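You operate a simulated robot arm through the tools that you are given. There is no shell and no other tool.

You are at the controls of a simulated robot arm. One attempt, no reset.

Task
Heat both pots until they steam, then turn the hotplate off.
Fine: both dials on HI; each dial back to 0 once its pot steams, before it boils; the power switch off; the lids stay on the bench.
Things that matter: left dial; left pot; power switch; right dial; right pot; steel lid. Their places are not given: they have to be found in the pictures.

It is judged by the outcome, as a careful person would: the job done as asked, and still so three seconds after it is handed in. It fails if anything else is knocked over, pushed out of place, dropped, spilled or broken. A push-on lid holds only when it is set on centred and level and pressed home; a screw cap is set on level and turned clockwise until tight.

Robot
A 6-joint arm with a two-finger gripper, fixed in place. Base frame: the origin is at the foot of the arm, x ahead of it, y to its left, z up. Readings come in mm, degrees, newtons and seconds.
Its first joint turns from -166.0 to 166.0 degrees. Payload 2.45 kg.
The TCP is the grasp point between the finger pads, 20 mm short of the fingertips. In the tool frame z runs along the fingers and y along their closing line. Largest opening 140 mm; the body of the gripper starts 168 mm behind the TCP.
Orientation is that of the tool frame in the base frame, as [roll, pitch, yaw] about the fixed x, y, z axes, in that order (R = Rz(yaw) Ry(pitch) Rx(roll)). With the fingers straight down and closing along the base's y, the tool's x points along the base's -x, its y along +y and its z along -z.

Tools
- The arm moves only by the tool arm_command. Its argument "moves" is a list of rows, each a list of 7 numbers: the turn, a rotation vector about the tool's x, y, z in degrees, then the shift along the tool's x, y, z in mm, then the opening, from 0 (shut) to 1 (fully open). In form: [[rx, ry, rz, dx, dy, dz, claw], ...]. A call has 1 to 20 rows; each row shifts and turns the commanded pose from where the row before left it, along the tool's axes as they then stand. A row lasts 0.2 s, in which the tool goes at most 50 mm and 8.6 degrees; a call with a longer step from one row to the next is refused whole, and so is a gripper value outside its range. A pose out of reach is approached as far as the arm can. The call stops where the force on the tool passes 90 N (or 10 N more than at its start, if that is more) or the arm is blocked; 0.2 s more then pass. Each finger travels about 45 mm/s and halts on what it meets, pressing with about 43 N; the grip force reading is that of the motor and also rises with nothing between the fingers. The clock runs only during rows and for 0.2 s after the last one: add rows that do not move to give the fingers time. The reply holds the time, the measured pose of the TCP, the force on the tool along the base axes, the opening and the grip force, in the units named above and with some noise, with the torque about the TCP (base axes, N m) and any sound that the robot's microphone picked up.
- Cameras (640 x 400 px; columns grow to the right, rows downward): "scene" is fixed at [220.7, -650.3, 1608.3]; the picture's right is [0.92, -0.38, 0.00], its down [-0.13, -0.31, -0.94] and it looks along [0.36, 0.87, -0.33] (base axes); focal length 358 px, centre (320, 200). "wrist" rides on the gripper at [78, 11, -209] in the tool frame; the picture's right is [-0.14, 0.99, 0.00], its down [-0.92, -0.13, -0.37] and it looks along [-0.37, -0.05, 0.93] (tool axes); focal length 280 px, centre (320, 200).
- grab_frame(camera): a new picture of that camera. It takes no simulated time.
- probe_pixels(camera, pixels): for up to 12 pixels [column, row] of the newest picture of that camera ("zoom" is the newest enlarged one), the place [x, y, z] in the base frame of the surface seen there, good to about 3 mm. It takes no simulated time.
- enlarge(camera, box): a new picture of the part [left, top, right, bottom] of that camera's present view, enlarged. It takes no simulated time.
- job_done(): hands the job in; it is judged then, once.

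Open the gripper and draw the arm clear of the work before you hand the job in, unless the task says otherwise.

The tools are called by a JSON object that holds its "api" and its "payload". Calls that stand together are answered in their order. arm_command: Moves the arm, as the interface text tells. Its arguments: {"type":"object","properties":{"moves":{"type":"array"}},"required":["moves"]} The other tools are called the same way: grab_frame (camera) takes a picture; probe_pixels (camera, pixels) gives the place of the surface under pixels of a picture; enlarge (camera, box) takes an enlarged picture of a part of a camera's view; job_done () hands the job in.

At the start:

```text
clock: 0.0
tool_pos: [720.3, 389.1, 1251.6]
orientation: [-180.0, 0.0, -179.9]
ft_force: [0.3, 0.1, 0.3]
wrist_torque: [0.02, -0.01, 0.0]
grip_width: 140.1
grip_force: 0.0
```

scene: 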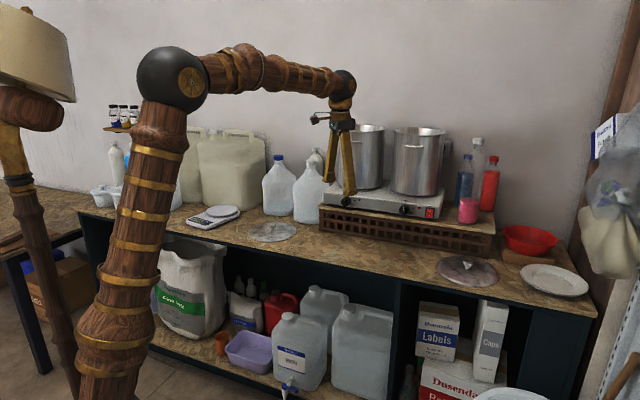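
wrist: 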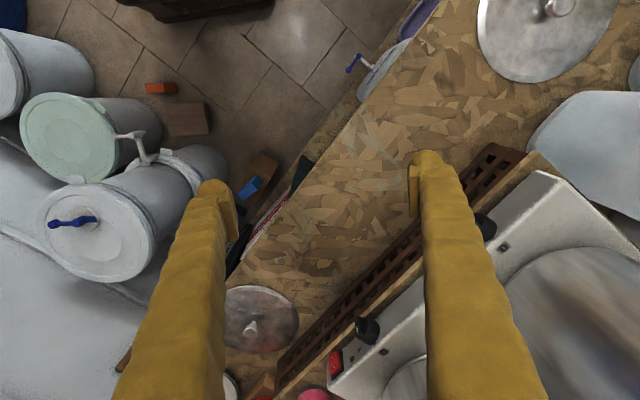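

The scene shows the hotplate with two pots around (360,160) and (418,160), dials near (350,200) and (405,210), and a red switch near (430,212). I'll enlarge that area.

{"api": "enlarge", "payload": {"camera": "scene", "box": [310, 110, 510, 235]}}

{"api": "enlarge", "payload": {"camera": "wrist", "box": [260, 140, 640, 400]}}

```text
3.20 times, centred on (410, 172) of scene
```

zoom: 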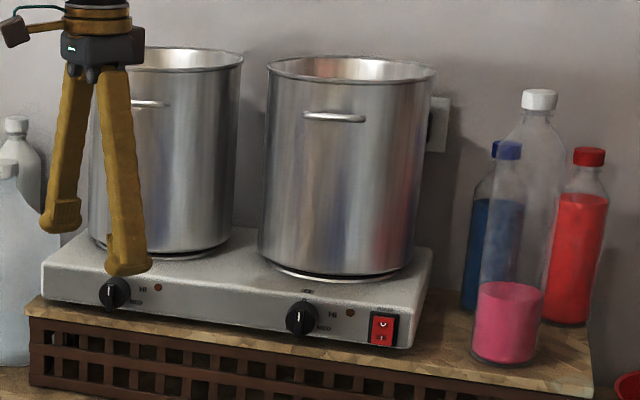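

```text
1.54 times, centred on (450, 270) of wrist
```

zoom: 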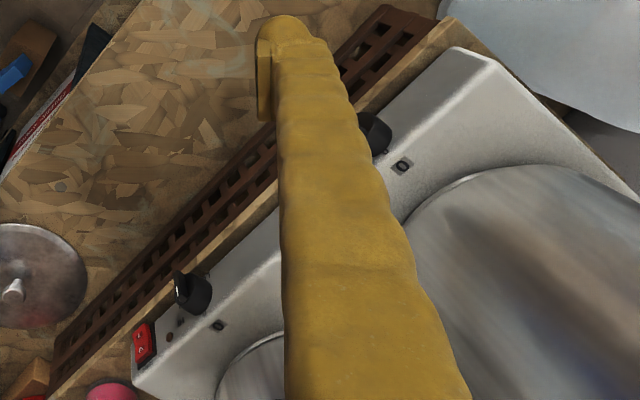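

The dials sit on the front face. I enlarge that strip more closely to read the dial markings and the switch.

{"api": "enlarge", "payload": {"camera": "scene", "box": [380, 190, 444, 230]}}

{"api": "probe_pixels", "payload": {"camera": "scene", "pixels": [[346, 201], [404, 210], [430, 213], [325, 192], [325, 203], [438, 218], [385, 205], [365, 202], [438, 205], [324, 188], [418, 130], [365, 127]]}}

```text
10.00 times, centred on (412, 210) of scene
```

zoom: 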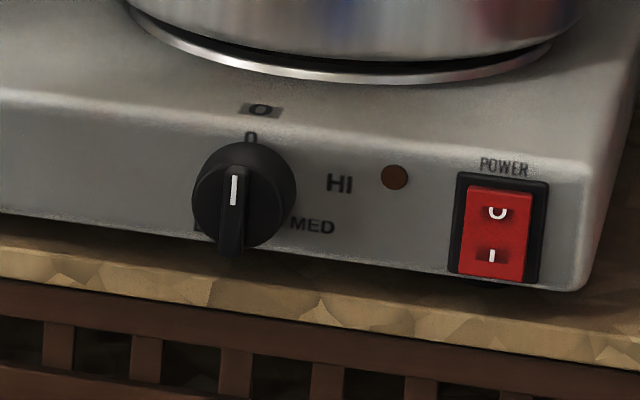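

```text
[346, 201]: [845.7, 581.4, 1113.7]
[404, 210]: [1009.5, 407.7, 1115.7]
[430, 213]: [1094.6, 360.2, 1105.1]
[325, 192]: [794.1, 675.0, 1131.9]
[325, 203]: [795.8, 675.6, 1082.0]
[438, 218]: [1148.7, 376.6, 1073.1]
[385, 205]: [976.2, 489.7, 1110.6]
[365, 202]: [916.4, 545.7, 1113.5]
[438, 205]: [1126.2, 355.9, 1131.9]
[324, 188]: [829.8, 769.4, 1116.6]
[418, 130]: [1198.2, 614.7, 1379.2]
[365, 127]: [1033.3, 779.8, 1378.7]
```

Right dial points up to 0, HI is clockwise on the right, and the rocker has O on top and I below. I probe the face in this zoom to get its plane, the knob centre and the label angles.

{"api": "probe_pixels", "payload": {"camera": "zoom", "pixels": [[250, 138], [340, 183], [312, 226], [203, 226], [394, 177], [235, 190], [230, 240], [270, 170], [497, 214], [491, 256], [420, 240], [100, 120]]}}

{"api": "enlarge", "payload": {"camera": "scene", "box": [318, 180, 382, 220]}}

```text
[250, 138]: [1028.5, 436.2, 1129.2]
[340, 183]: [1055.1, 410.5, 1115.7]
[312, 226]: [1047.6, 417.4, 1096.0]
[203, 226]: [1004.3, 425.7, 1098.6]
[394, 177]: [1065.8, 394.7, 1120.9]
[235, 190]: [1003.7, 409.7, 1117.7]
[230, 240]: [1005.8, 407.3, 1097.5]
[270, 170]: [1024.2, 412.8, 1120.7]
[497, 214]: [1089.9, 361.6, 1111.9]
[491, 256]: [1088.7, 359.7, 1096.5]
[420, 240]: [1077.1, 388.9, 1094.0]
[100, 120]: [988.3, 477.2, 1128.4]
```

```text
10.00 times, centred on (350, 200) of scene
```

zoom: 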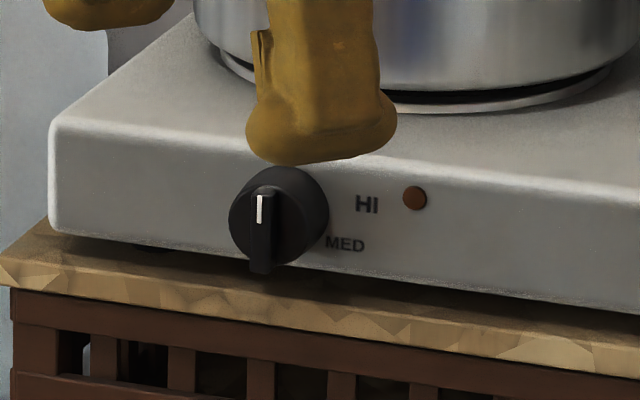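

The face plane lies at u=(x+y)/√2≈1036 and runs at 45°. I probe the left dial in this zoom, and the bench, board and pots in the scene.

{"api": "probe_pixels", "payload": {"camera": "zoom", "pixels": [[260, 200], [258, 255], [300, 190], [367, 205], [345, 243], [414, 198], [100, 180], [560, 240], [560, 200], [200, 260], [100, 265], [500, 340]]}}

{"api": "probe_pixels", "payload": {"camera": "scene", "pixels": [[330, 228], [380, 245], [450, 250], [400, 235], [290, 215], [272, 232], [467, 270], [325, 212], [480, 245], [468, 205], [305, 200], [215, 217]]}}

```text
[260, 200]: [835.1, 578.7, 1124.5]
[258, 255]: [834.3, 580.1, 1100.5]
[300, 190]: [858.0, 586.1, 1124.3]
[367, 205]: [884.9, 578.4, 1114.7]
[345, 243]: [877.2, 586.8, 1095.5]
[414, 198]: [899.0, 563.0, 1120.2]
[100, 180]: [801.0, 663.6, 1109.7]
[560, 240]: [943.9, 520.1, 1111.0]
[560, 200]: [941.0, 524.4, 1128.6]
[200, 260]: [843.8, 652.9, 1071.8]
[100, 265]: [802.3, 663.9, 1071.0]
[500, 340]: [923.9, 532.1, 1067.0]
```

```text
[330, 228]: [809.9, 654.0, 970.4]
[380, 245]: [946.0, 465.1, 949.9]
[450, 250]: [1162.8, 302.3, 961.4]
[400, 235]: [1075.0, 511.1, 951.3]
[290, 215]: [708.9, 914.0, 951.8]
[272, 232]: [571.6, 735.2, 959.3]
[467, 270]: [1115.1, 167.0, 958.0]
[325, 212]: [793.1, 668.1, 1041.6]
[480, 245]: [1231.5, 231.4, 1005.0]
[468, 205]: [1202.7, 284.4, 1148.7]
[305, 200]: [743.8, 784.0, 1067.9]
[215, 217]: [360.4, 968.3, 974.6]
```

The bench is at z≈950, the dial centres at about (v=180, z=1111) and (v=420, z=1111), and the bars stick out to u≈999. I now turn the tool in free space: yaw by 45° and pitch to horizontal, facing the front panel.

{"api": "arm_command", "payload": {"moves": [[0, 0, -7.5, 0, 0, 0, 0.6], [0, 0, -7.5, 0, 0, 0, 0.5], [0, 0, -7.5, 0, 0, 0, 0.4], [0, 0, -7.5, 0, 0, 0, 0.4], [0, 0, -7.5, 0, 0, 0, 0.4], [0, 0, -7.5, 0, 0, 0, 0.4], [0, -8, 0, 0, 0, 0, 0.4], [0, -8, 0, 0, 0, 0, 0.4], [0, -8, 0, 0, 0, 0, 0.4], [0, -8, 0, 0, 0, 0, 0.4], [0, -8, 0, 0, 0, 0, 0.4], [0, 0, 0, 0, 0, 0, 0.4]]}}

```text
clock: 2.6
tool_pos: [719.5, 388.9, 1251.6]
orientation: [180.0, 40.0, -134.9]
ft_force: [-1.1, 0.0, -1.1]
wrist_torque: [0.02, 0.0, 0.0]
grip_width: 56.0
grip_force: 0.0
```

The pose follows as commanded, with the pitch at 40°. I continue to horizontal and then look.

{"api": "arm_command", "payload": {"moves": [[0, -8, 0, 0, 0, 0, 0.4], [0, -8, 0, 0, 0, 0, 0.4], [0, -8, 0, 0, 0, 0, 0.4], [0, -8, 0, 0, 0, 0, 0.4], [0, -8, 0, 0, 0, 0, 0.4], [0, -8, 0, 0, 0, 0, 0.4], [0, -2, 0, 0, 0, 0, 0.4], [0, 0, 0, 0, 0, 0, 0.4]]}}

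{"api": "grab_frame", "payload": {"camera": "scene"}}

{"api": "grab_frame", "payload": {"camera": "wrist"}}

```text
clock: 4.4
tool_pos: [718.8, 388.9, 1250.7]
orientation: [-19.6, 90.0, 25.4]
ft_force: [-0.3, 0.0, -0.2]
wrist_torque: [0.02, -0.03, -0.02]
grip_width: 56.3
grip_force: 0.0
```

```text
taken
```

scene: 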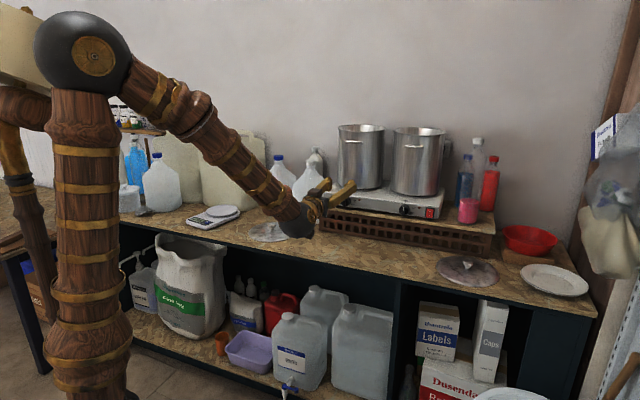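

```text
taken
```

wrist: 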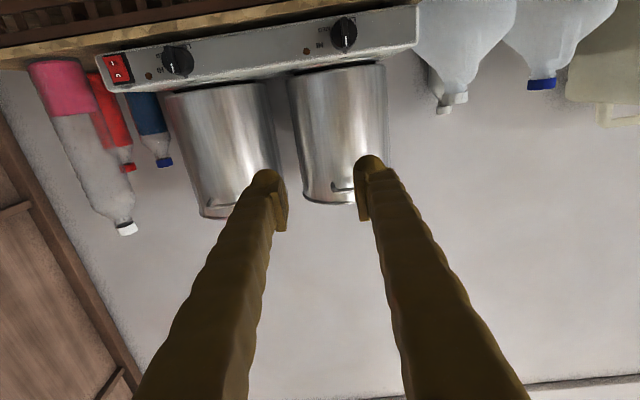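

The tool is horizontal, with the camera hanging below so its picture is upside down. The left dial is at (343,35) and the right dial at (177,60). I drop to dial height and move in front of the left dial, at u≈930.

{"api": "arm_command", "payload": {"moves": [[0, 0, 0, 28, 10.6, 10, 0.4], [0, 0, 0, 28, 10.6, 20, 0.4], [0, 0, 0, 28, 10.6, 30, 0.4], [0, 0, 0, 28, 10.6, 30, 0.35], [0, 0, 0, 28, 10.4, 30, 0.35], [0, 0, 0, 0, 0, 27, 0.35], [0, 0, 0, 0, 0, 0, 0.35]]}}

{"api": "grab_frame", "payload": {"camera": "wrist"}}

{"api": "enlarge", "payload": {"camera": "scene", "box": [280, 150, 440, 250]}}

```text
clock: 6.0
tool_pos: [784.5, 530.6, 1110.6]
orientation: [142.8, 90.0, -172.2]
ft_force: [0.5, -0.6, -0.1]
wrist_torque: [-0.02, -0.01, 0.01]
grip_width: 49.0
grip_force: 0.1
```

```text
taken
```

wrist: 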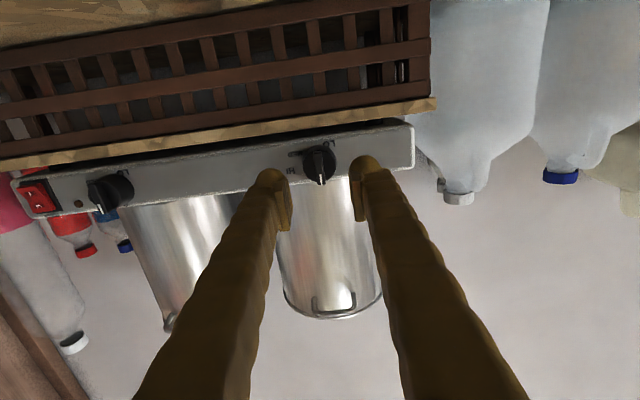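

```text
4.00 times, centred on (360, 200) of scene
```

zoom: 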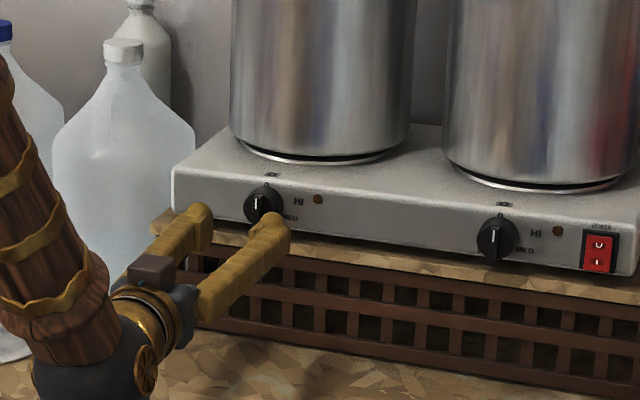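

I enlarge the wrist view around the left dial (320,165) to fix its bar position precisely.

{"api": "enlarge", "payload": {"camera": "wrist", "box": [270, 130, 366, 190]}}

{"api": "probe_pixels", "payload": {"camera": "wrist", "pixels": [[318, 150], [319, 165], [320, 178], [280, 185], [360, 185], [330, 160], [290, 150], [400, 150], [230, 170], [110, 190], [30, 193], [40, 203]]}}

```text
6.67 times, centred on (318, 160) of wrist
```

zoom: 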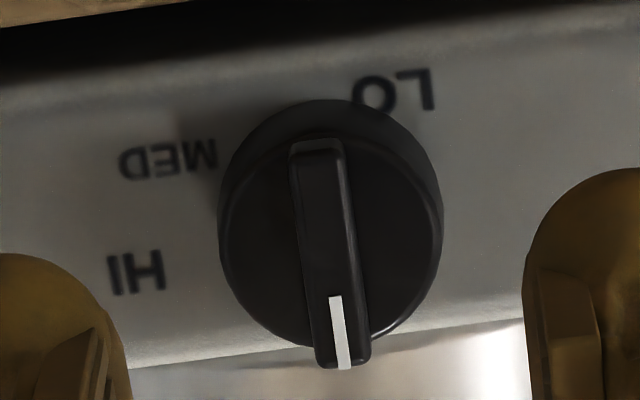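

```text
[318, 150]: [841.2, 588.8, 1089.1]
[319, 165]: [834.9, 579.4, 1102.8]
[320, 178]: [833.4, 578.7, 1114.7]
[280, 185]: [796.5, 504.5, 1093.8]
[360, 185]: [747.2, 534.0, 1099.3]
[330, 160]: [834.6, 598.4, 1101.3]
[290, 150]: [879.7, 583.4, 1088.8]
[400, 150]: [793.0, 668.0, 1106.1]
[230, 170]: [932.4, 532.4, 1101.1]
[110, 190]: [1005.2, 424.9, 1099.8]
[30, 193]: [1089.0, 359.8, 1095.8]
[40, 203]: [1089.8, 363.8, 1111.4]
```

The left bar is at v≈180.4 with its front at u≈1000, and the tool is at v=179.5. I advance 61 mm so the fingertips reach u≈1011, just short of the disc, then close on the bar.

{"api": "arm_command", "payload": {"moves": [[0, 0, 0, 0, -0.9, 25, 0.3], [0, 0, 0, 0, 0, 20, 0.25], [0, 0, 0, 0, 0, 10, 0.25], [0, 0, 0, 0, 0, 6, 0.25], [0, 0, 0, 0, 0, 0, 0.25]]}}

{"api": "enlarge", "payload": {"camera": "wrist", "box": [240, 100, 400, 200]}}

{"api": "enlarge", "payload": {"camera": "scene", "box": [318, 180, 382, 220]}}

```text
clock: 7.2
tool_pos: [828.8, 573.3, 1112.0]
orientation: [172.8, 90.0, -142.1]
ft_force: [-0.6, -0.7, 0.3]
wrist_torque: [0.0, -0.02, -0.03]
grip_width: 34.9
grip_force: 0.1
```

```text
4.00 times, centred on (320, 150) of wrist
```

zoom: 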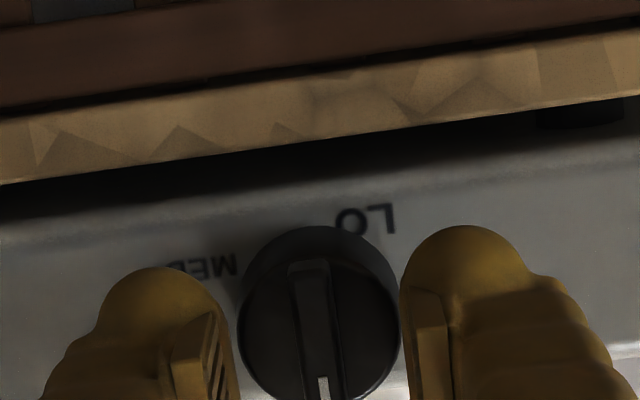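

```text
10.00 times, centred on (350, 200) of scene
```

zoom: 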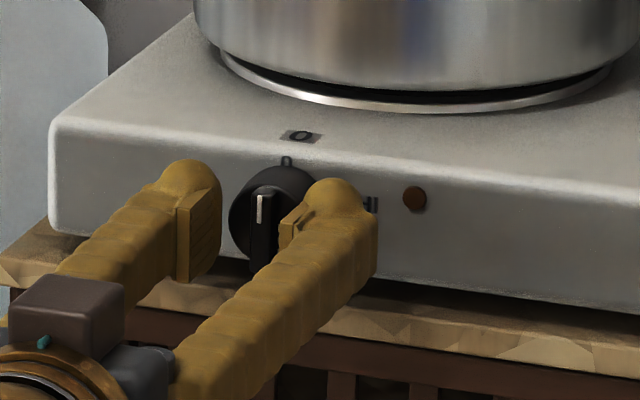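

The fingers straddle the bar without touching anything. I close on it.

{"api": "arm_command", "payload": {"moves": [[0, 0, 0, 0, 0, 0, 0.1], [0, 0, 0, 0, 0, 0, 0.0], [0, 0, 0, 0, 0, 0, 0.0], [0, 0, 0, 0, 0, 0, 0.0]]}}

{"api": "enlarge", "payload": {"camera": "wrist", "box": [240, 100, 400, 200]}}

{"api": "enlarge", "payload": {"camera": "scene", "box": [318, 180, 382, 220]}}

```text
clock: 8.2
tool_pos: [826.6, 574.6, 1111.7]
orientation: [36.1, 90.0, 81.0]
ft_force: [-12.1, -4.4, 0.3]
wrist_torque: [0.0, 0.02, 0.06]
grip_width: 8.3
grip_force: 35.5
```

```text
4.00 times, centred on (320, 150) of wrist
```

zoom: 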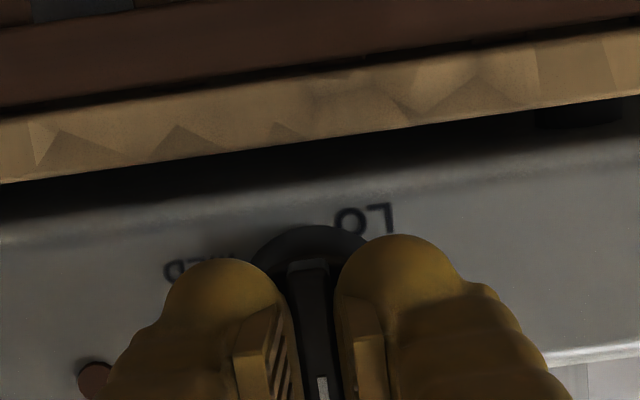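

```text
10.00 times, centred on (350, 200) of scene
```

zoom: 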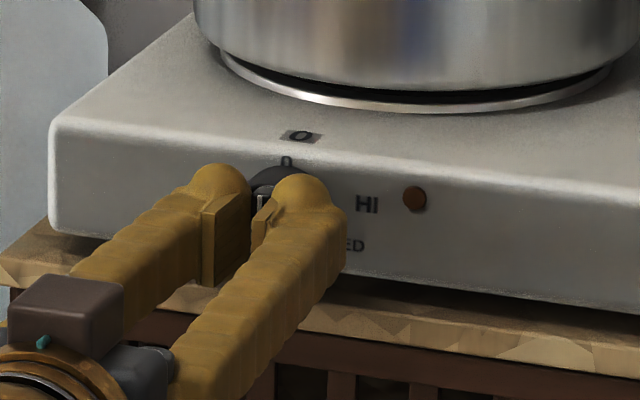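

The grip holds at 8.3 mm and the arm settled at v≈178.2. I shift the command 2 mm to match, then turn clockwise about tool z by 40° first to check the forces.

{"api": "arm_command", "payload": {"moves": [[0, 0, 0, 0, 2.0, 0, 0.0], [0, 0, 8, 0, 0, 0, 0.0], [0, 0, 8, 0, 0, 0, 0.0], [0, 0, 8, 0, 0, 0, 0.0], [0, 0, 8, 0, 0, 0, 0.0], [0, 0, 8, 0, 0, 0, 0.0]]}}

{"api": "enlarge", "payload": {"camera": "wrist", "box": [240, 100, 400, 200]}}

{"api": "enlarge", "payload": {"camera": "scene", "box": [318, 180, 382, 220]}}

```text
clock: 9.6
tool_pos: [829.6, 572.9, 1110.5]
orientation: [90.2, 49.9, 134.8]
ft_force: [39.3, -41.8, -10.1]
wrist_torque: [-0.09, -0.14, -0.54]
grip_width: 8.3
grip_force: 36.3
```

```text
4.00 times, centred on (320, 150) of wrist
```

zoom: 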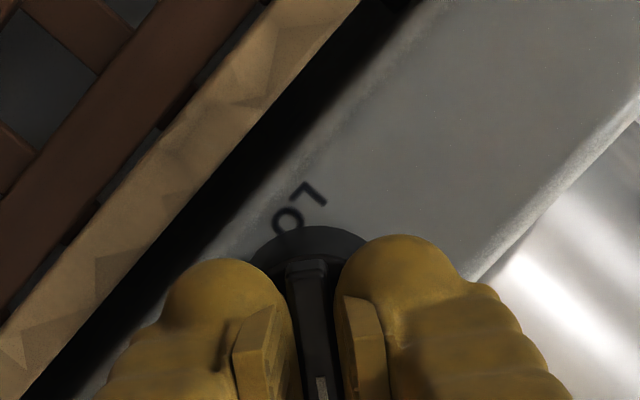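

```text
10.00 times, centred on (350, 200) of scene
```

zoom: 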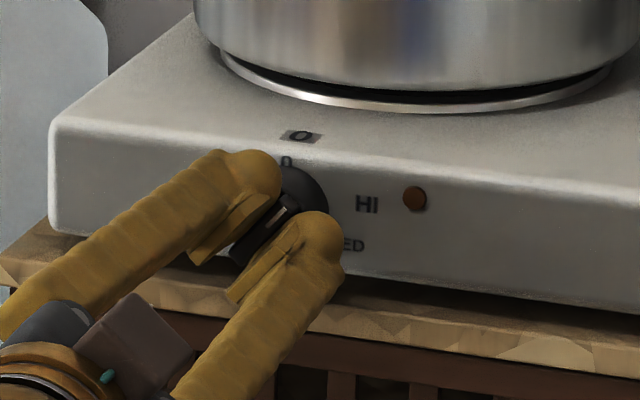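

The knob turned with the tool, but there is about 57 N sideways load, so my 2 mm shift went the wrong way and the axis is nearer v≈181.5. The hotplate has not moved, since the lamp is still at (414,198). I correct the centre and check the load.

{"api": "arm_command", "payload": {"moves": [[0, 0, 0, -1.5, -2.6, 0, 0.0], [0, 0, 0, 0, 0, 0, 0.0]]}}

```text
clock: 10.2
tool_pos: [829.3, 572.4, 1110.2]
orientation: [90.0, 50.0, 135.2]
ft_force: [1.0, -35.4, -7.7]
wrist_torque: [-0.06, -0.03, -0.34]
grip_width: 8.1
grip_force: 35.7
```

There is still about 25 N sideways and 24 N axially, so I back off 1 mm and trim a bit more.

{"api": "arm_command", "payload": {"moves": [[0, 0, 0, -0.6, -1.4, -1.2, 0.0], [0, 0, 0, 0, 0, 0, 0.0]]}}

```text
clock: 10.8
tool_pos: [828.1, 573.0, 1109.2]
orientation: [89.9, 50.1, 135.2]
ft_force: [13.2, 21.0, -6.9]
wrist_torque: [-0.05, 0.06, 0.09]
grip_width: 8.2
grip_force: 35.7
```

The sideways load is now small. I continue clockwise by 35° to 75°, then look.

{"api": "arm_command", "payload": {"moves": [[0, 0, 7, 0, 0, 0.6, 0.0], [0, 0, 7, 0, 0, 0, 0.0], [0, 0, 7, 0, 0, 0, 0.0], [0, 0, 7, 0, 0, 0, 0.0], [0, 0, 7, 0, 0, 0, 0.0], [0, 0, 0, 0, 0, 0, 0.0]]}}

{"api": "enlarge", "payload": {"camera": "wrist", "box": [240, 100, 400, 200]}}

{"api": "enlarge", "payload": {"camera": "scene", "box": [318, 180, 382, 220]}}

```text
clock: 12.2
tool_pos: [829.5, 570.3, 1108.7]
orientation: [90.1, 15.0, 135.0]
ft_force: [-6.8, 23.0, -14.0]
wrist_torque: [-0.13, 0.07, 0.26]
grip_width: 8.2
grip_force: 35.6
```

```text
4.00 times, centred on (320, 150) of wrist
```

zoom: 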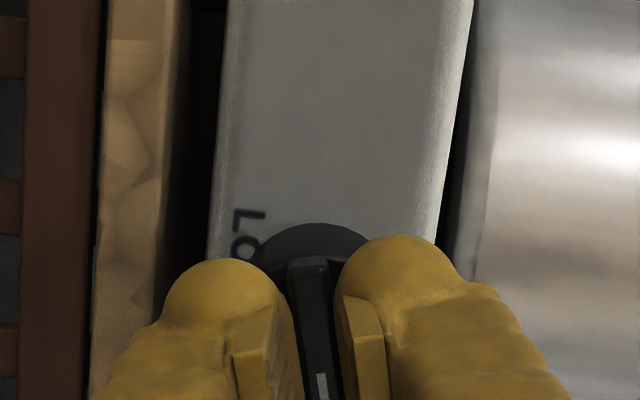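

```text
10.00 times, centred on (350, 200) of scene
```

zoom: 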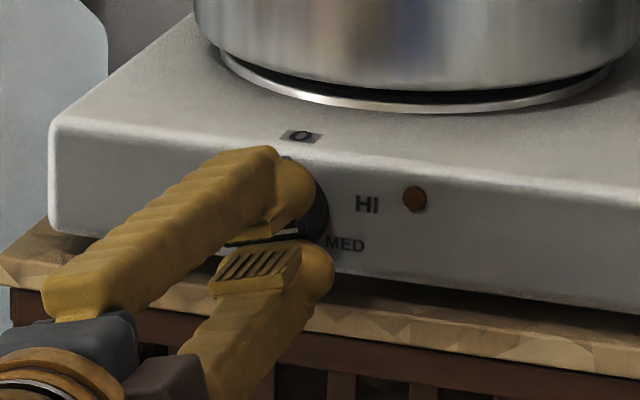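

The knob is now turned by 75°. I open slightly and back off to see where the pointer settles relative to HI.

{"api": "arm_command", "payload": {"moves": [[0, 0, 0, 0, 0, 0, 0.15], [0, 0, 0, 0, 0, 0, 0.2], [0, 0, 0, 0, 0, 0, 0.2], [0, 0, 0, 0, 0, -25, 0.2], [0, 0, 0, 0, 0, -35, 0.2]]}}

{"api": "enlarge", "payload": {"camera": "wrist", "box": [240, 100, 400, 200]}}

{"api": "enlarge", "payload": {"camera": "scene", "box": [318, 180, 382, 220]}}

```text
clock: 13.4
tool_pos: [787.9, 528.6, 1109.9]
orientation: [90.1, 15.1, 135.0]
ft_force: [-0.5, 0.0, -0.4]
wrist_torque: [0.01, 0.02, 0.01]
grip_width: 28.0
grip_force: 0.0
```

```text
4.00 times, centred on (320, 150) of wrist
```

zoom: 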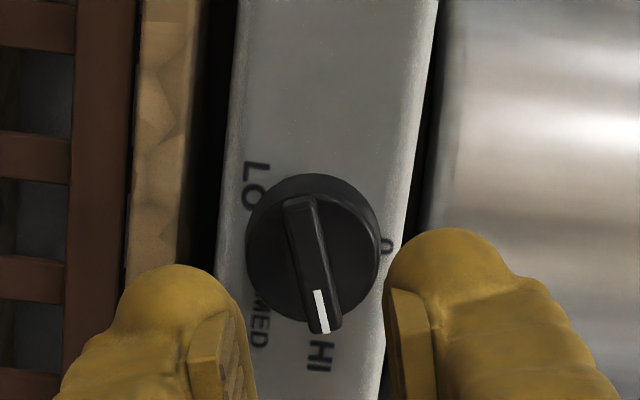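

```text
10.00 times, centred on (350, 200) of scene
```

zoom: 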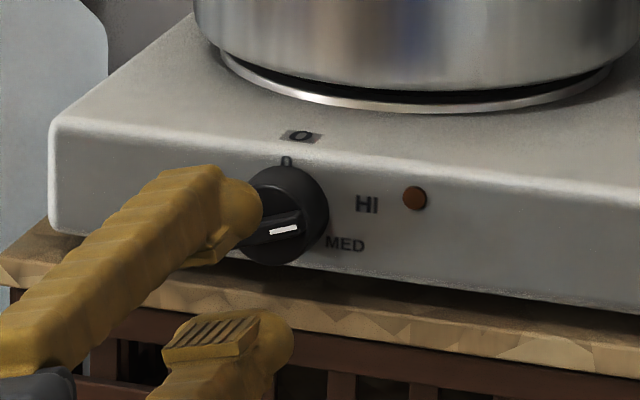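

The knob stayed at about 75°. I probe the labels around the knob in this wrist zoom to get their true angles.

{"api": "enlarge", "payload": {"camera": "wrist", "box": [285, 135, 349, 200]}}

{"api": "probe_pixels", "payload": {"camera": "wrist", "pixels": [[320, 189], [305, 180], [304, 146], [337, 161], [337, 162], [320, 181], [315, 152], [318, 168]]}}

```text
6.15 times, centred on (317, 168) of wrist
```

zoom: 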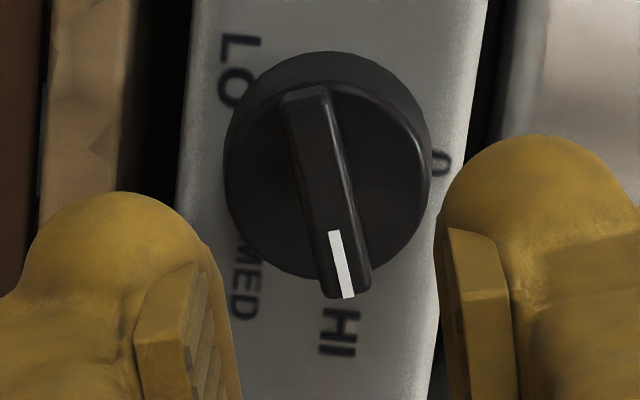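

```text
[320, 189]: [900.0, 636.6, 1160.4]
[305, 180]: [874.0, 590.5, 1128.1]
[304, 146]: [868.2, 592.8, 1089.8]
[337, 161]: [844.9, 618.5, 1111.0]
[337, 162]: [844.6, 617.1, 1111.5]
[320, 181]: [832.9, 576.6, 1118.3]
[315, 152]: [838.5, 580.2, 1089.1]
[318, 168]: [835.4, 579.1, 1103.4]
```

Those probes used the stale wrist frame, so I probe the fresh zoom instead.

{"api": "probe_pixels", "payload": {"camera": "zoom", "pixels": [[340, 332], [246, 285], [240, 72], [442, 164], [343, 290], [305, 100], [330, 200], [300, 60], [260, 200], [400, 200], [300, 240], [370, 110]]}}

```text
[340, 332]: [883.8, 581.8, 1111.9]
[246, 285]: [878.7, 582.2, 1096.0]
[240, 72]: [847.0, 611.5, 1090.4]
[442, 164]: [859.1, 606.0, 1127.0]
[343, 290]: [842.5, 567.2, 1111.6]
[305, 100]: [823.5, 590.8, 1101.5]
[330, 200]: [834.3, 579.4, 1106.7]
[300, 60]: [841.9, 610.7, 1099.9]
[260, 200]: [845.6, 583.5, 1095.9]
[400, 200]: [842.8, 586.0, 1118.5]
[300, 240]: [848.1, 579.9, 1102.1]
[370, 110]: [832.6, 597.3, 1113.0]
```

The left knob's true centre is about (v=180, z=1107), its pointer is at about 75° and HI sits at about 75–80°, so it is on HI. I rotate the tool back and slide along the front to the right dial (v≈420, z≈1107).

{"api": "arm_command", "payload": {"moves": [[0, 0, -7.5, 0, 0, 0, 0.25], [0, 0, -7.5, 0, 0, 0, 0.25], [0, 0, -7.5, 0, 0, 0, 0.25], [0, 0, -7.5, 0, 0, 0, 0.25], [0, 0, -7.5, 0, 0, 0, 0.25], [0, 0, -7.5, 0, 0, 0, 0.25], [0, 0, -7.5, 0, 0, 0, 0.25], [0, 0, -7.5, 0, 0, 0, 0.25], [0, 0, -7.5, 0, 0, 0, 0.25], [0, 0, -7.5, 0, 0, 0, 0.25], [0, 0, 0, 2.9, -39.4, 0, 0.25], [0, 0, 0, 0, -39.4, 0, 0.25], [0, 0, 0, 0, -39.4, 0, 0.25], [0, 0, 0, 0, -39.4, 0, 0.25], [0, 0, 0, 0, -39.4, 0, 0.25], [0, 0, 0, 0, -39.4, 0, 0.25], [0, 0, 0, 0, 0, 0, 0.25]]}}

{"api": "enlarge", "payload": {"camera": "wrist", "box": [270, 120, 366, 180]}}

{"api": "enlarge", "payload": {"camera": "scene", "box": [310, 110, 470, 235]}}

```text
clock: 17.0
tool_pos: [956.2, 361.9, 1107.6]
orientation: [100.5, 89.9, 145.6]
ft_force: [-0.2, -0.2, -0.4]
wrist_torque: [0.0, -0.01, -0.01]
grip_width: 34.8
grip_force: 0.1
```

```text
6.67 times, centred on (318, 150) of wrist
```

zoom: 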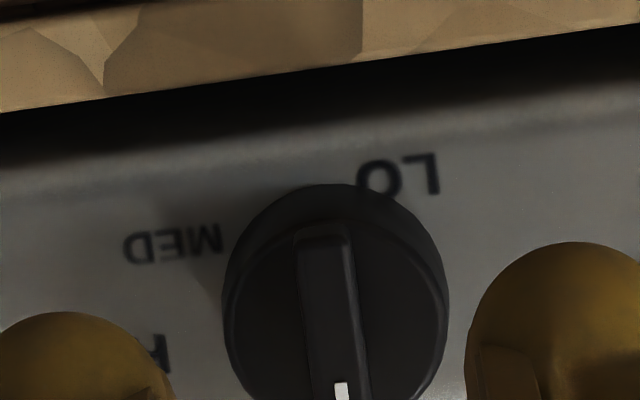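

```text
3.20 times, centred on (390, 172) of scene
```

zoom: 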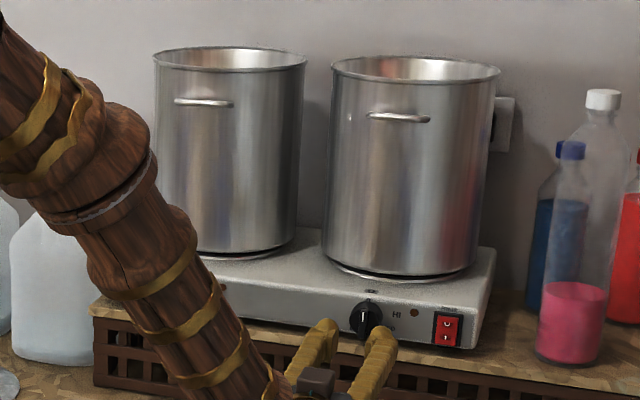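

I take a fresh wrist frame and probe the right bar before going in.

{"api": "grab_frame", "payload": {"camera": "wrist"}}

{"api": "probe_pixels", "payload": {"camera": "wrist", "pixels": [[319, 158], [320, 167], [320, 177], [321, 185], [321, 190], [316, 172], [324, 172]]}}

```text
taken
```

wrist: 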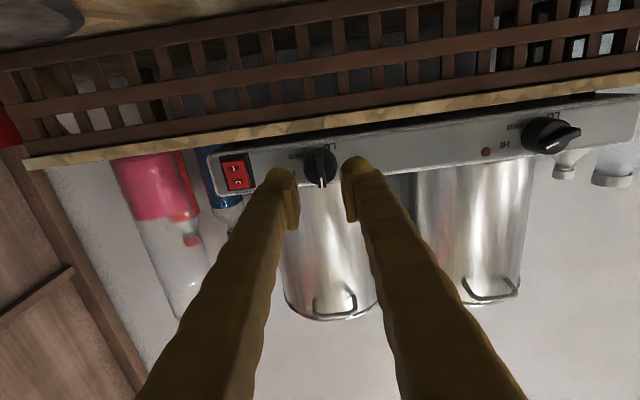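

```text
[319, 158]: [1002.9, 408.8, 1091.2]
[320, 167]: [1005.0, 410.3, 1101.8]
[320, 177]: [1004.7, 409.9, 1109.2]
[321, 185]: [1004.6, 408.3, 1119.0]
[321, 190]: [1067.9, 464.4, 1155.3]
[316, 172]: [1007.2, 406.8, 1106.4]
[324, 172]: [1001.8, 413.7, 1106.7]
```

The bar centre is v≈420.2, which matches the tool. Before going in I check the left lamp at (487,151) and the left dial in an enlarged view.

{"api": "enlarge", "payload": {"camera": "wrist", "box": [460, 100, 620, 200]}}

{"api": "enlarge", "payload": {"camera": "wrist", "box": [200, 140, 296, 200]}}

{"api": "probe_pixels", "payload": {"camera": "zoom", "pixels": [[180, 110], [250, 105], [190, 160], [250, 160], [200, 230], [275, 230], [200, 280], [270, 290], [220, 80]]}}

```text
4.00 times, centred on (540, 150) of wrist
```

zoom: 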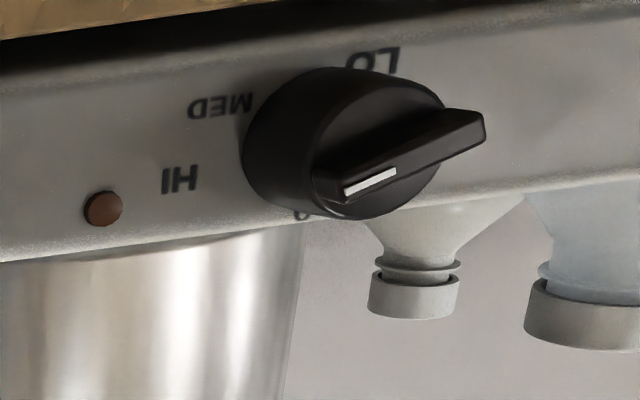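

```text
6.67 times, centred on (248, 170) of wrist
```

zoom: 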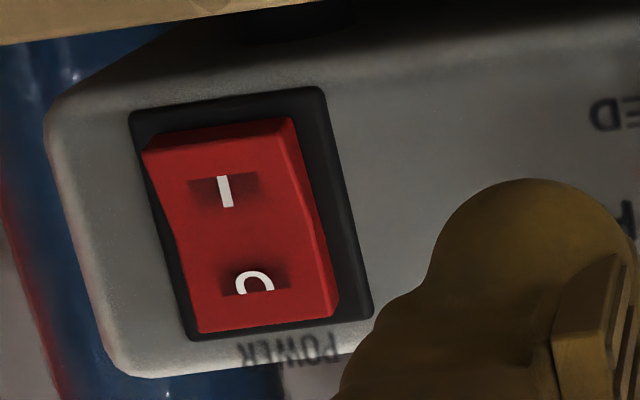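

```text
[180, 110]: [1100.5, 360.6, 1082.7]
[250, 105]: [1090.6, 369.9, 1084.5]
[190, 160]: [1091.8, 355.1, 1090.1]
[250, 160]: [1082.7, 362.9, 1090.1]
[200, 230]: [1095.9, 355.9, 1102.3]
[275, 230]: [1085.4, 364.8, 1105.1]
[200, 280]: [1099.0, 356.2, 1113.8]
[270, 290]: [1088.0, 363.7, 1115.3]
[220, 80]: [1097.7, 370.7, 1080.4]
```

The lamp is dull and the lower "I" half of the rocker sticks out, so power is off. I advance onto the right bar and close.

{"api": "arm_command", "payload": {"moves": [[0, 0, 0, 0, 0, 25, 0.25], [0, 0, 0, 0, 0, 20, 0.25], [0, 0, 0, 0.5, 0, 8, 0.25], [0, 0, 0, 0, 0, 5, 0.25], [0, 0, 0, 0, 0, 0, 0.1], [0, 0, 0, 0, 0, 0, 0.0], [0, 0, 0, 0, 0, 0, 0.0], [0, 0, 0, 0, 0, 0, 0.0]]}}

{"api": "enlarge", "payload": {"camera": "wrist", "box": [240, 100, 400, 200]}}

```text
clock: 18.8
tool_pos: [996.8, 403.4, 1107.4]
orientation: [4.5, 89.9, 49.4]
ft_force: [9.7, 7.1, -0.3]
wrist_torque: [-0.02, 0.04, -0.05]
grip_width: 7.8
grip_force: 35.8
```

```text
4.00 times, centred on (320, 150) of wrist
```

zoom: 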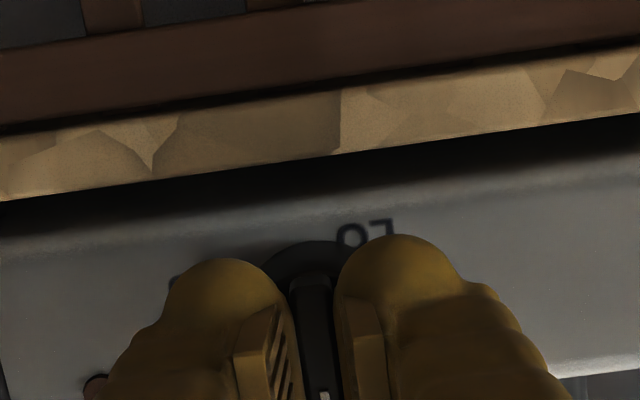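

The bar is gripped with little load. I turn it 77° clockwise to HI.

{"api": "arm_command", "payload": {"moves": [[0, 0, 7, 0, 0, 0, 0.0], [0, 0, 7, 0, 0, 0, 0.0], [0, 0, 7, 0, 0, 0, 0.0], [0, 0, 7, 0, 0, 0, 0.0], [0, 0, 7, 0, 0, 0, 0.0], [0, 0, 7, 0, 0, 0, 0.0], [0, 0, 7, 0, 0, 0, 0.0], [0, 0, 7, 0, 0, 0, 0.0], [0, 0, 7, 0, 0, 0, 0.0], [0, 0, 7, 0, 0, 0, 0.0], [0, 0, 7, 0, 0, 0, 0.0], [0, 0, 0, 0, 0, 0, 0.0]]}}

```text
clock: 21.4
tool_pos: [996.9, 403.9, 1108.1]
orientation: [89.9, 13.0, 135.1]
ft_force: [-31.5, 14.9, 19.4]
wrist_torque: [0.15, -0.17, 0.47]
grip_width: 7.9
grip_force: 36.0
```

The right dial is at 77°. I release, back off, square the tool (closing line vertical), and move in front of the switch so that the lower finger lines up with the "I" half (v≈514, finger z≈1094).

{"api": "arm_command", "payload": {"moves": [[0, 0, 0, 0, 0, 0, 0.15], [0, 0, 0, 0, 0, 0, 0.2], [0, 0, 0, 0, 0, 0, 0.2], [0, 0, 0, 0, 0, -25, 0.2], [0, 0, 0, 0, 0, -35, 0.2], [0, 0, 6.5, 0, 0, 0, 0.3], [0, 0, 6.5, 0, 0, 0, 0.45], [0, 0, 0, -30, 10, 0, 0.45], [0, 0, 0, -30, 10, 0, 0.45], [0, 0, 0, -34, 5.4, 0, 0.45], [0, 0, 0, 0, 0, 0, 0.45], [0, 0, 0, 0, 0, 0, 0.45]]}}

{"api": "enlarge", "payload": {"camera": "scene", "box": [370, 160, 466, 220]}}

{"api": "grab_frame", "payload": {"camera": "wrist"}}

```text
clock: 24.0
tool_pos: [1022.0, 293.1, 1133.1]
orientation: [90.0, 0.1, 135.0]
ft_force: [0.3, -0.2, 0.2]
wrist_torque: [0.02, -0.02, -0.02]
grip_width: 63.0
grip_force: 0.0
```

```text
6.67 times, centred on (418, 190) of scene
```

zoom: 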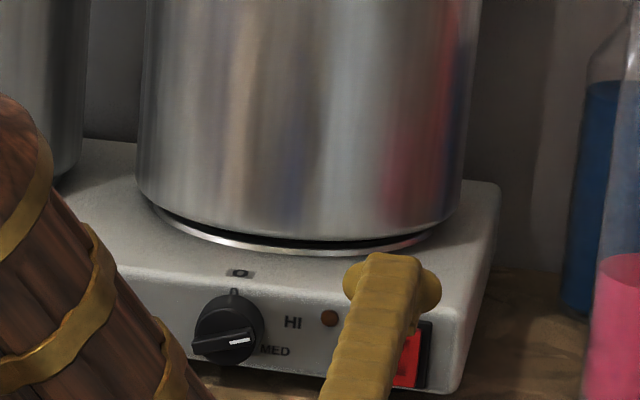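

```text
taken
```

wrist: 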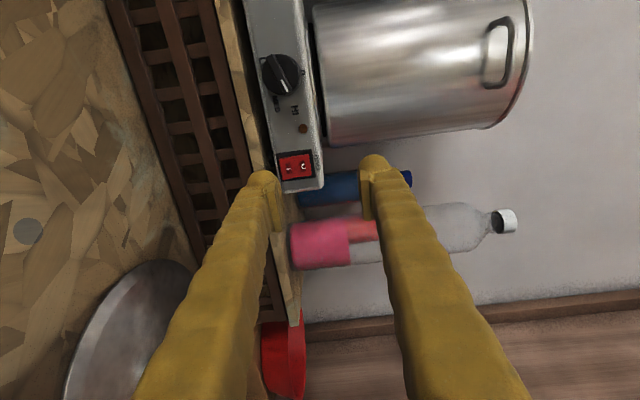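

The tool is at u=930, v=515.5, and the rocker is at (296,165) in the wrist view, just ahead of the left-hand (lower) finger. I advance close to it and look again.

{"api": "arm_command", "payload": {"moves": [[0, 0, 0, 1.5, 0, 30, 0.45], [0, 0, 0, 0, 0, 25, 0.45], [0, 0, 0, 0, 0, 11, 0.45], [0, 0, 0, 0, 0, 0, 0.45]]}}

{"api": "enlarge", "payload": {"camera": "wrist", "box": [220, 100, 380, 200]}}

{"api": "enlarge", "payload": {"camera": "scene", "box": [390, 180, 454, 220]}}

```text
clock: 25.0
tool_pos: [1067.1, 341.0, 1131.7]
orientation: [90.0, 0.0, 134.9]
ft_force: [0.9, 0.0, 0.6]
wrist_torque: [-0.03, 0.0, -0.03]
grip_width: 62.8
grip_force: 0.1
```

```text
4.00 times, centred on (300, 150) of wrist
```

zoom: 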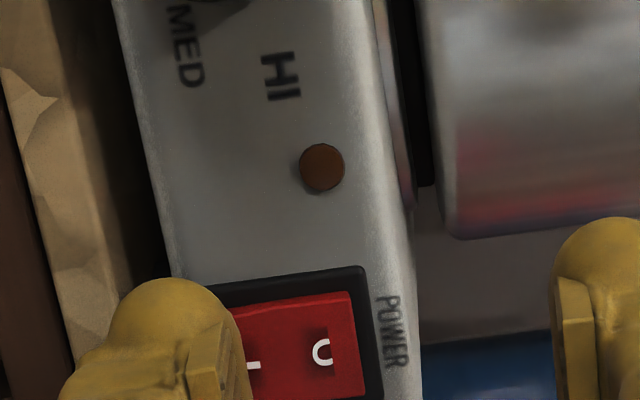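

```text
10.00 times, centred on (422, 200) of scene
```

zoom: 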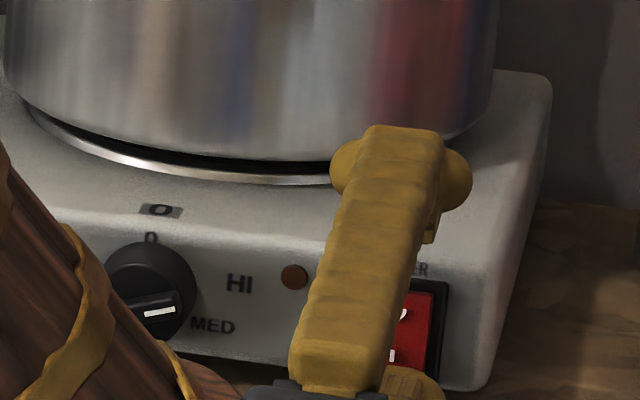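

The lower finger faces the I half but a touch low in the wrist zoom, with its inner edge at column 250 against the "I" at 254. I raise 2 mm and push forward in small steps.

{"api": "arm_command", "payload": {"moves": [[0, 0, 0, 0, 2, 3, 0.45], [0, 0, 0, 0, 0, 4, 0.45], [0, 0, 0, 0, 0, 2, 0.45], [0, 0, 0, 0, 0, 2, 0.45], [0, 0, 0, 0, 0, 1, 0.45]]}}

{"api": "enlarge", "payload": {"camera": "wrist", "box": [220, 100, 380, 200]}}

```text
clock: 26.2
tool_pos: [1074.7, 350.1, 1134.5]
orientation: [89.9, -0.1, 135.0]
ft_force: [-19.1, -10.5, 2.0]
wrist_torque: [-0.43, 0.67, 0.08]
grip_width: 62.9
grip_force: 0.1
heard: click
```

```text
4.00 times, centred on (300, 150) of wrist
```

zoom: 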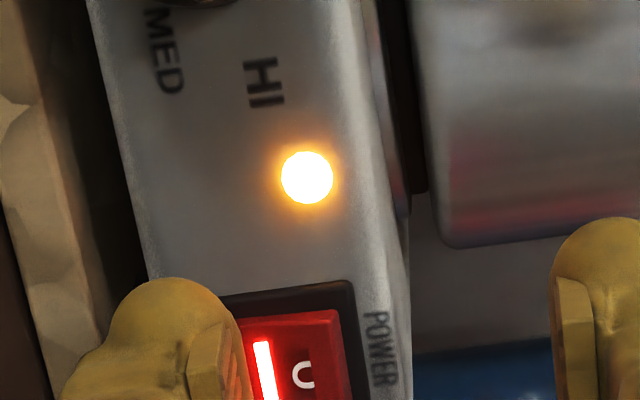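

Click, and the right lamp is lit, so the power is on. I back away from the switch and look at the pots.

{"api": "arm_command", "payload": {"moves": [[0, 0, 0, 0, 0, -35, 0.45], [0, 0, 0, 0, 0, -40, 0.3]]}}

{"api": "enlarge", "payload": {"camera": "scene", "box": [310, 90, 470, 215]}}

{"api": "grab_frame", "payload": {"camera": "wrist"}}

```text
clock: 26.8
tool_pos: [1019.8, 296.8, 1132.4]
orientation: [90.1, -0.1, 134.9]
ft_force: [-0.5, 0.0, 0.4]
wrist_torque: [0.04, -0.07, -0.01]
grip_width: 41.9
grip_force: 0.1
```

```text
3.20 times, centred on (390, 152) of scene
```

zoom: 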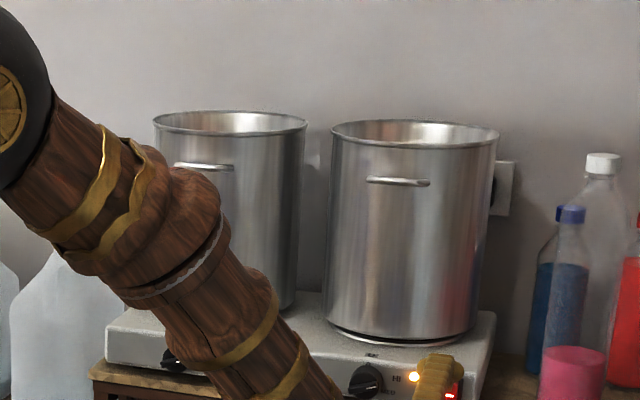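

```text
taken
```

wrist: 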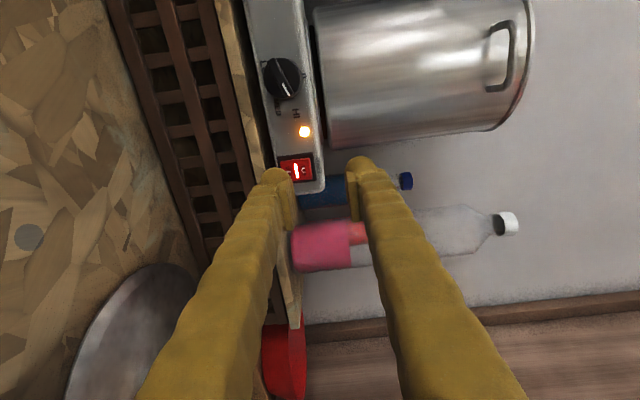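

No steam yet. I move to a waiting pose in front of the left dial, matched to its HI angle, which also clears the view of the pots.

{"api": "arm_command", "payload": {"moves": [[0, 0, 0, 41.4, 0, 0, 0.25], [0, 0, 0, 41.4, 0, 0, 0.25], [0, 0, 0, 41.4, 0, 0, 0.25], [0, 0, 0, 41.4, -5, 0, 0.25], [0, 0, 0, 41.4, -5, 0, 0.25], [0, 0, 0, 41.4, -5, 0, 0.25], [0, 0, 0, 41.4, -5, 0, 0.25], [0, 0, 0, 41.2, -5.4, 0, 0.25], [0, 0, -7.5, 0, 0, 0, 0.25], [0, 0, -7.5, 0, 0, 0, 0.25], [0, 0, 0, 0, 0, 0, 0.25]]}}

{"api": "grab_frame", "payload": {"camera": "scene"}}

{"api": "grab_frame", "payload": {"camera": "wrist"}}

```text
clock: 29.2
tool_pos: [786.4, 530.6, 1109.7]
orientation: [90.0, 15.1, 135.0]
ft_force: [0.2, -0.1, 0.6]
wrist_torque: [-0.01, 0.02, -0.03]
grip_width: 34.7
grip_force: 0.0
```

```text
taken
```

scene: 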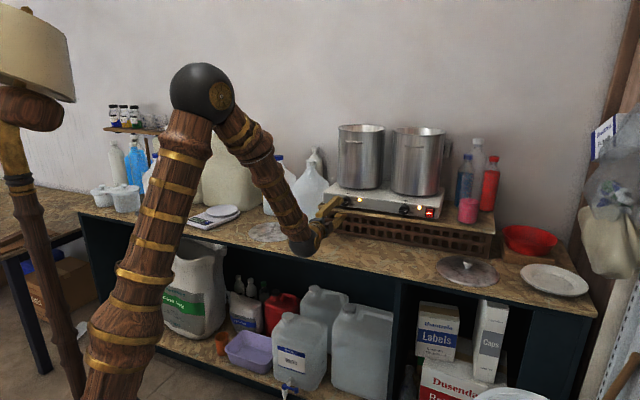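

```text
taken
```

wrist: 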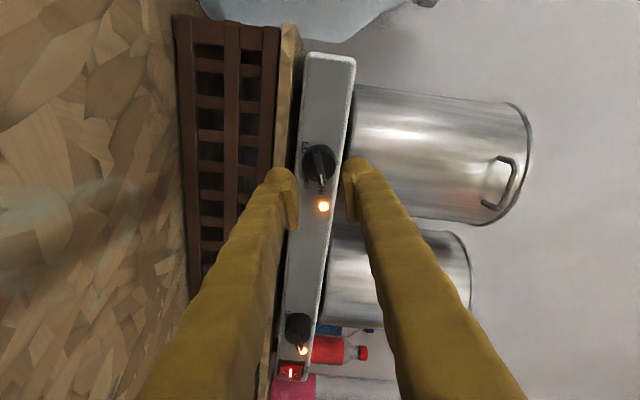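

Both lamps are lit. I advance the open fingers around the left bar (z≈1107) and wait, checking the pot mouths.

{"api": "arm_command", "payload": {"moves": [[0, 0, 0, 1.2, -2.5, 25, 0.25], [0, 0, 0, 0, 0, 20, 0.25], [0, 0, 0, 0, 0, 13, 0.25], [0, 0, 0, 0, 0, 0, 0.25], [0, 0, 0, 0, 0, 0, 0.25]]}}

{"api": "enlarge", "payload": {"camera": "scene", "box": [310, 80, 470, 205]}}

{"api": "enlarge", "payload": {"camera": "wrist", "box": [240, 100, 400, 200]}}

```text
clock: 30.4
tool_pos: [827.7, 572.1, 1105.5]
orientation: [90.1, 14.9, 135.0]
ft_force: [0.6, -0.2, -0.8]
wrist_torque: [0.03, -0.02, 0.01]
grip_width: 34.9
grip_force: 0.1
```

```text
3.20 times, centred on (390, 142) of scene
```

zoom: 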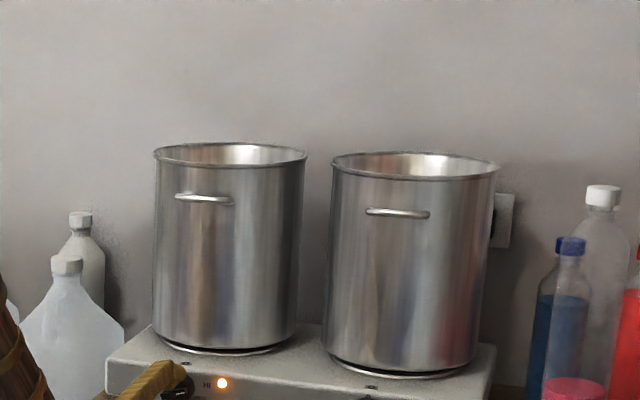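

```text
4.00 times, centred on (320, 150) of wrist
```

zoom: 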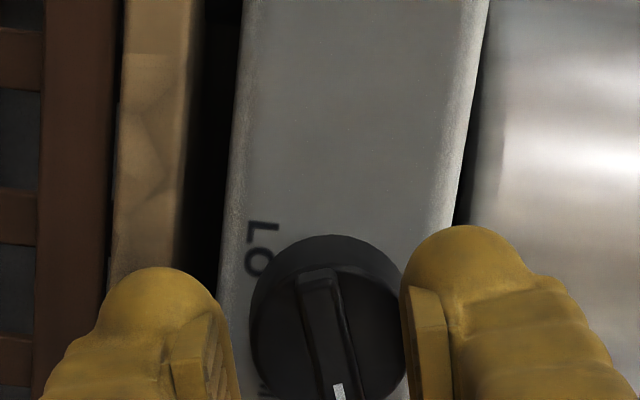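

No steam yet. I wait 2 s with the fingers open around the bar.

{"api": "arm_command", "payload": {"moves": [[0, 0, 0, 0, 0, 0, 0.25], [0, 0, 0, 0, 0, 0, 0.25], [0, 0, 0, 0, 0, 0, 0.25], [0, 0, 0, 0, 0, 0, 0.25], [0, 0, 0, 0, 0, 0, 0.25], [0, 0, 0, 0, 0, 0, 0.25], [0, 0, 0, 0, 0, 0, 0.25], [0, 0, 0, 0, 0, 0, 0.25], [0, 0, 0, 0, 0, 0, 0.25]]}}

{"api": "enlarge", "payload": {"camera": "scene", "box": [310, 80, 470, 205]}}

```text
clock: 32.4
tool_pos: [828.0, 572.1, 1105.4]
orientation: [89.9, 15.0, 135.0]
ft_force: [0.6, 0.0, -1.2]
wrist_torque: [-0.01, -0.03, 0.02]
grip_width: 34.6
grip_force: 0.1
```

```text
3.20 times, centred on (390, 142) of scene
```

zoom: 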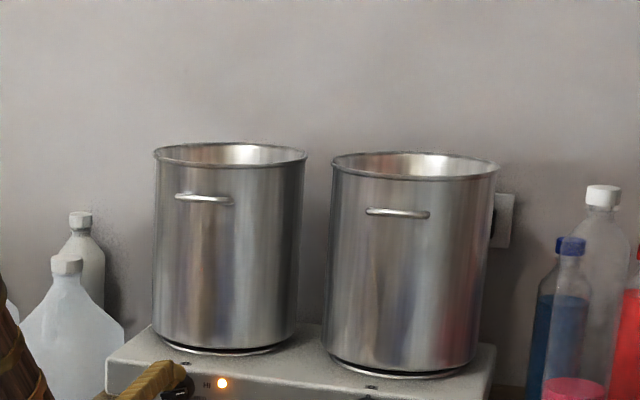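

No change, so I wait another 2 s.

{"api": "arm_command", "payload": {"moves": [[0, 0, 0, 0, 0, 0, 0.25], [0, 0, 0, 0, 0, 0, 0.25], [0, 0, 0, 0, 0, 0, 0.25], [0, 0, 0, 0, 0, 0, 0.25], [0, 0, 0, 0, 0, 0, 0.25], [0, 0, 0, 0, 0, 0, 0.25], [0, 0, 0, 0, 0, 0, 0.25], [0, 0, 0, 0, 0, 0, 0.25], [0, 0, 0, 0, 0, 0, 0.25]]}}

{"api": "enlarge", "payload": {"camera": "scene", "box": [310, 80, 470, 205]}}

```text
clock: 34.4
tool_pos: [827.9, 572.0, 1105.7]
orientation: [90.0, 15.0, 135.0]
ft_force: [-0.1, -0.1, 0.1]
wrist_torque: [-0.01, 0.0, 0.03]
grip_width: 35.0
grip_force: 0.1
```

```text
3.20 times, centred on (390, 142) of scene
```

zoom: 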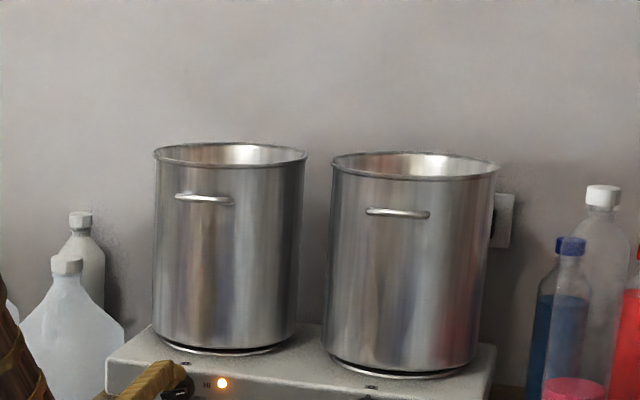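

Still no steam, so I wait 3 s more.

{"api": "arm_command", "payload": {"moves": [[0, 0, 0, 0, 0, 0, 0.25], [0, 0, 0, 0, 0, 0, 0.25], [0, 0, 0, 0, 0, 0, 0.25], [0, 0, 0, 0, 0, 0, 0.25], [0, 0, 0, 0, 0, 0, 0.25], [0, 0, 0, 0, 0, 0, 0.25], [0, 0, 0, 0, 0, 0, 0.25], [0, 0, 0, 0, 0, 0, 0.25], [0, 0, 0, 0, 0, 0, 0.25], [0, 0, 0, 0, 0, 0, 0.25], [0, 0, 0, 0, 0, 0, 0.25], [0, 0, 0, 0, 0, 0, 0.25], [0, 0, 0, 0, 0, 0, 0.25], [0, 0, 0, 0, 0, 0, 0.25]]}}

{"api": "enlarge", "payload": {"camera": "scene", "box": [310, 80, 470, 205]}}

```text
clock: 37.4
tool_pos: [827.2, 572.3, 1104.9]
orientation: [90.2, 15.0, 135.0]
ft_force: [-0.5, -0.7, 0.6]
wrist_torque: [0.0, 0.0, -0.01]
grip_width: 35.0
grip_force: 0.0
```

```text
3.20 times, centred on (390, 142) of scene
```

zoom: 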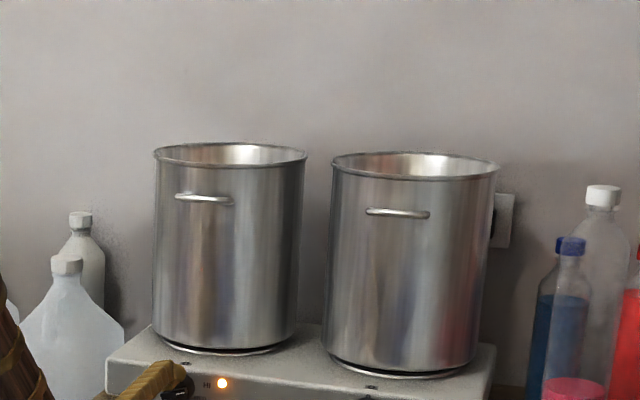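

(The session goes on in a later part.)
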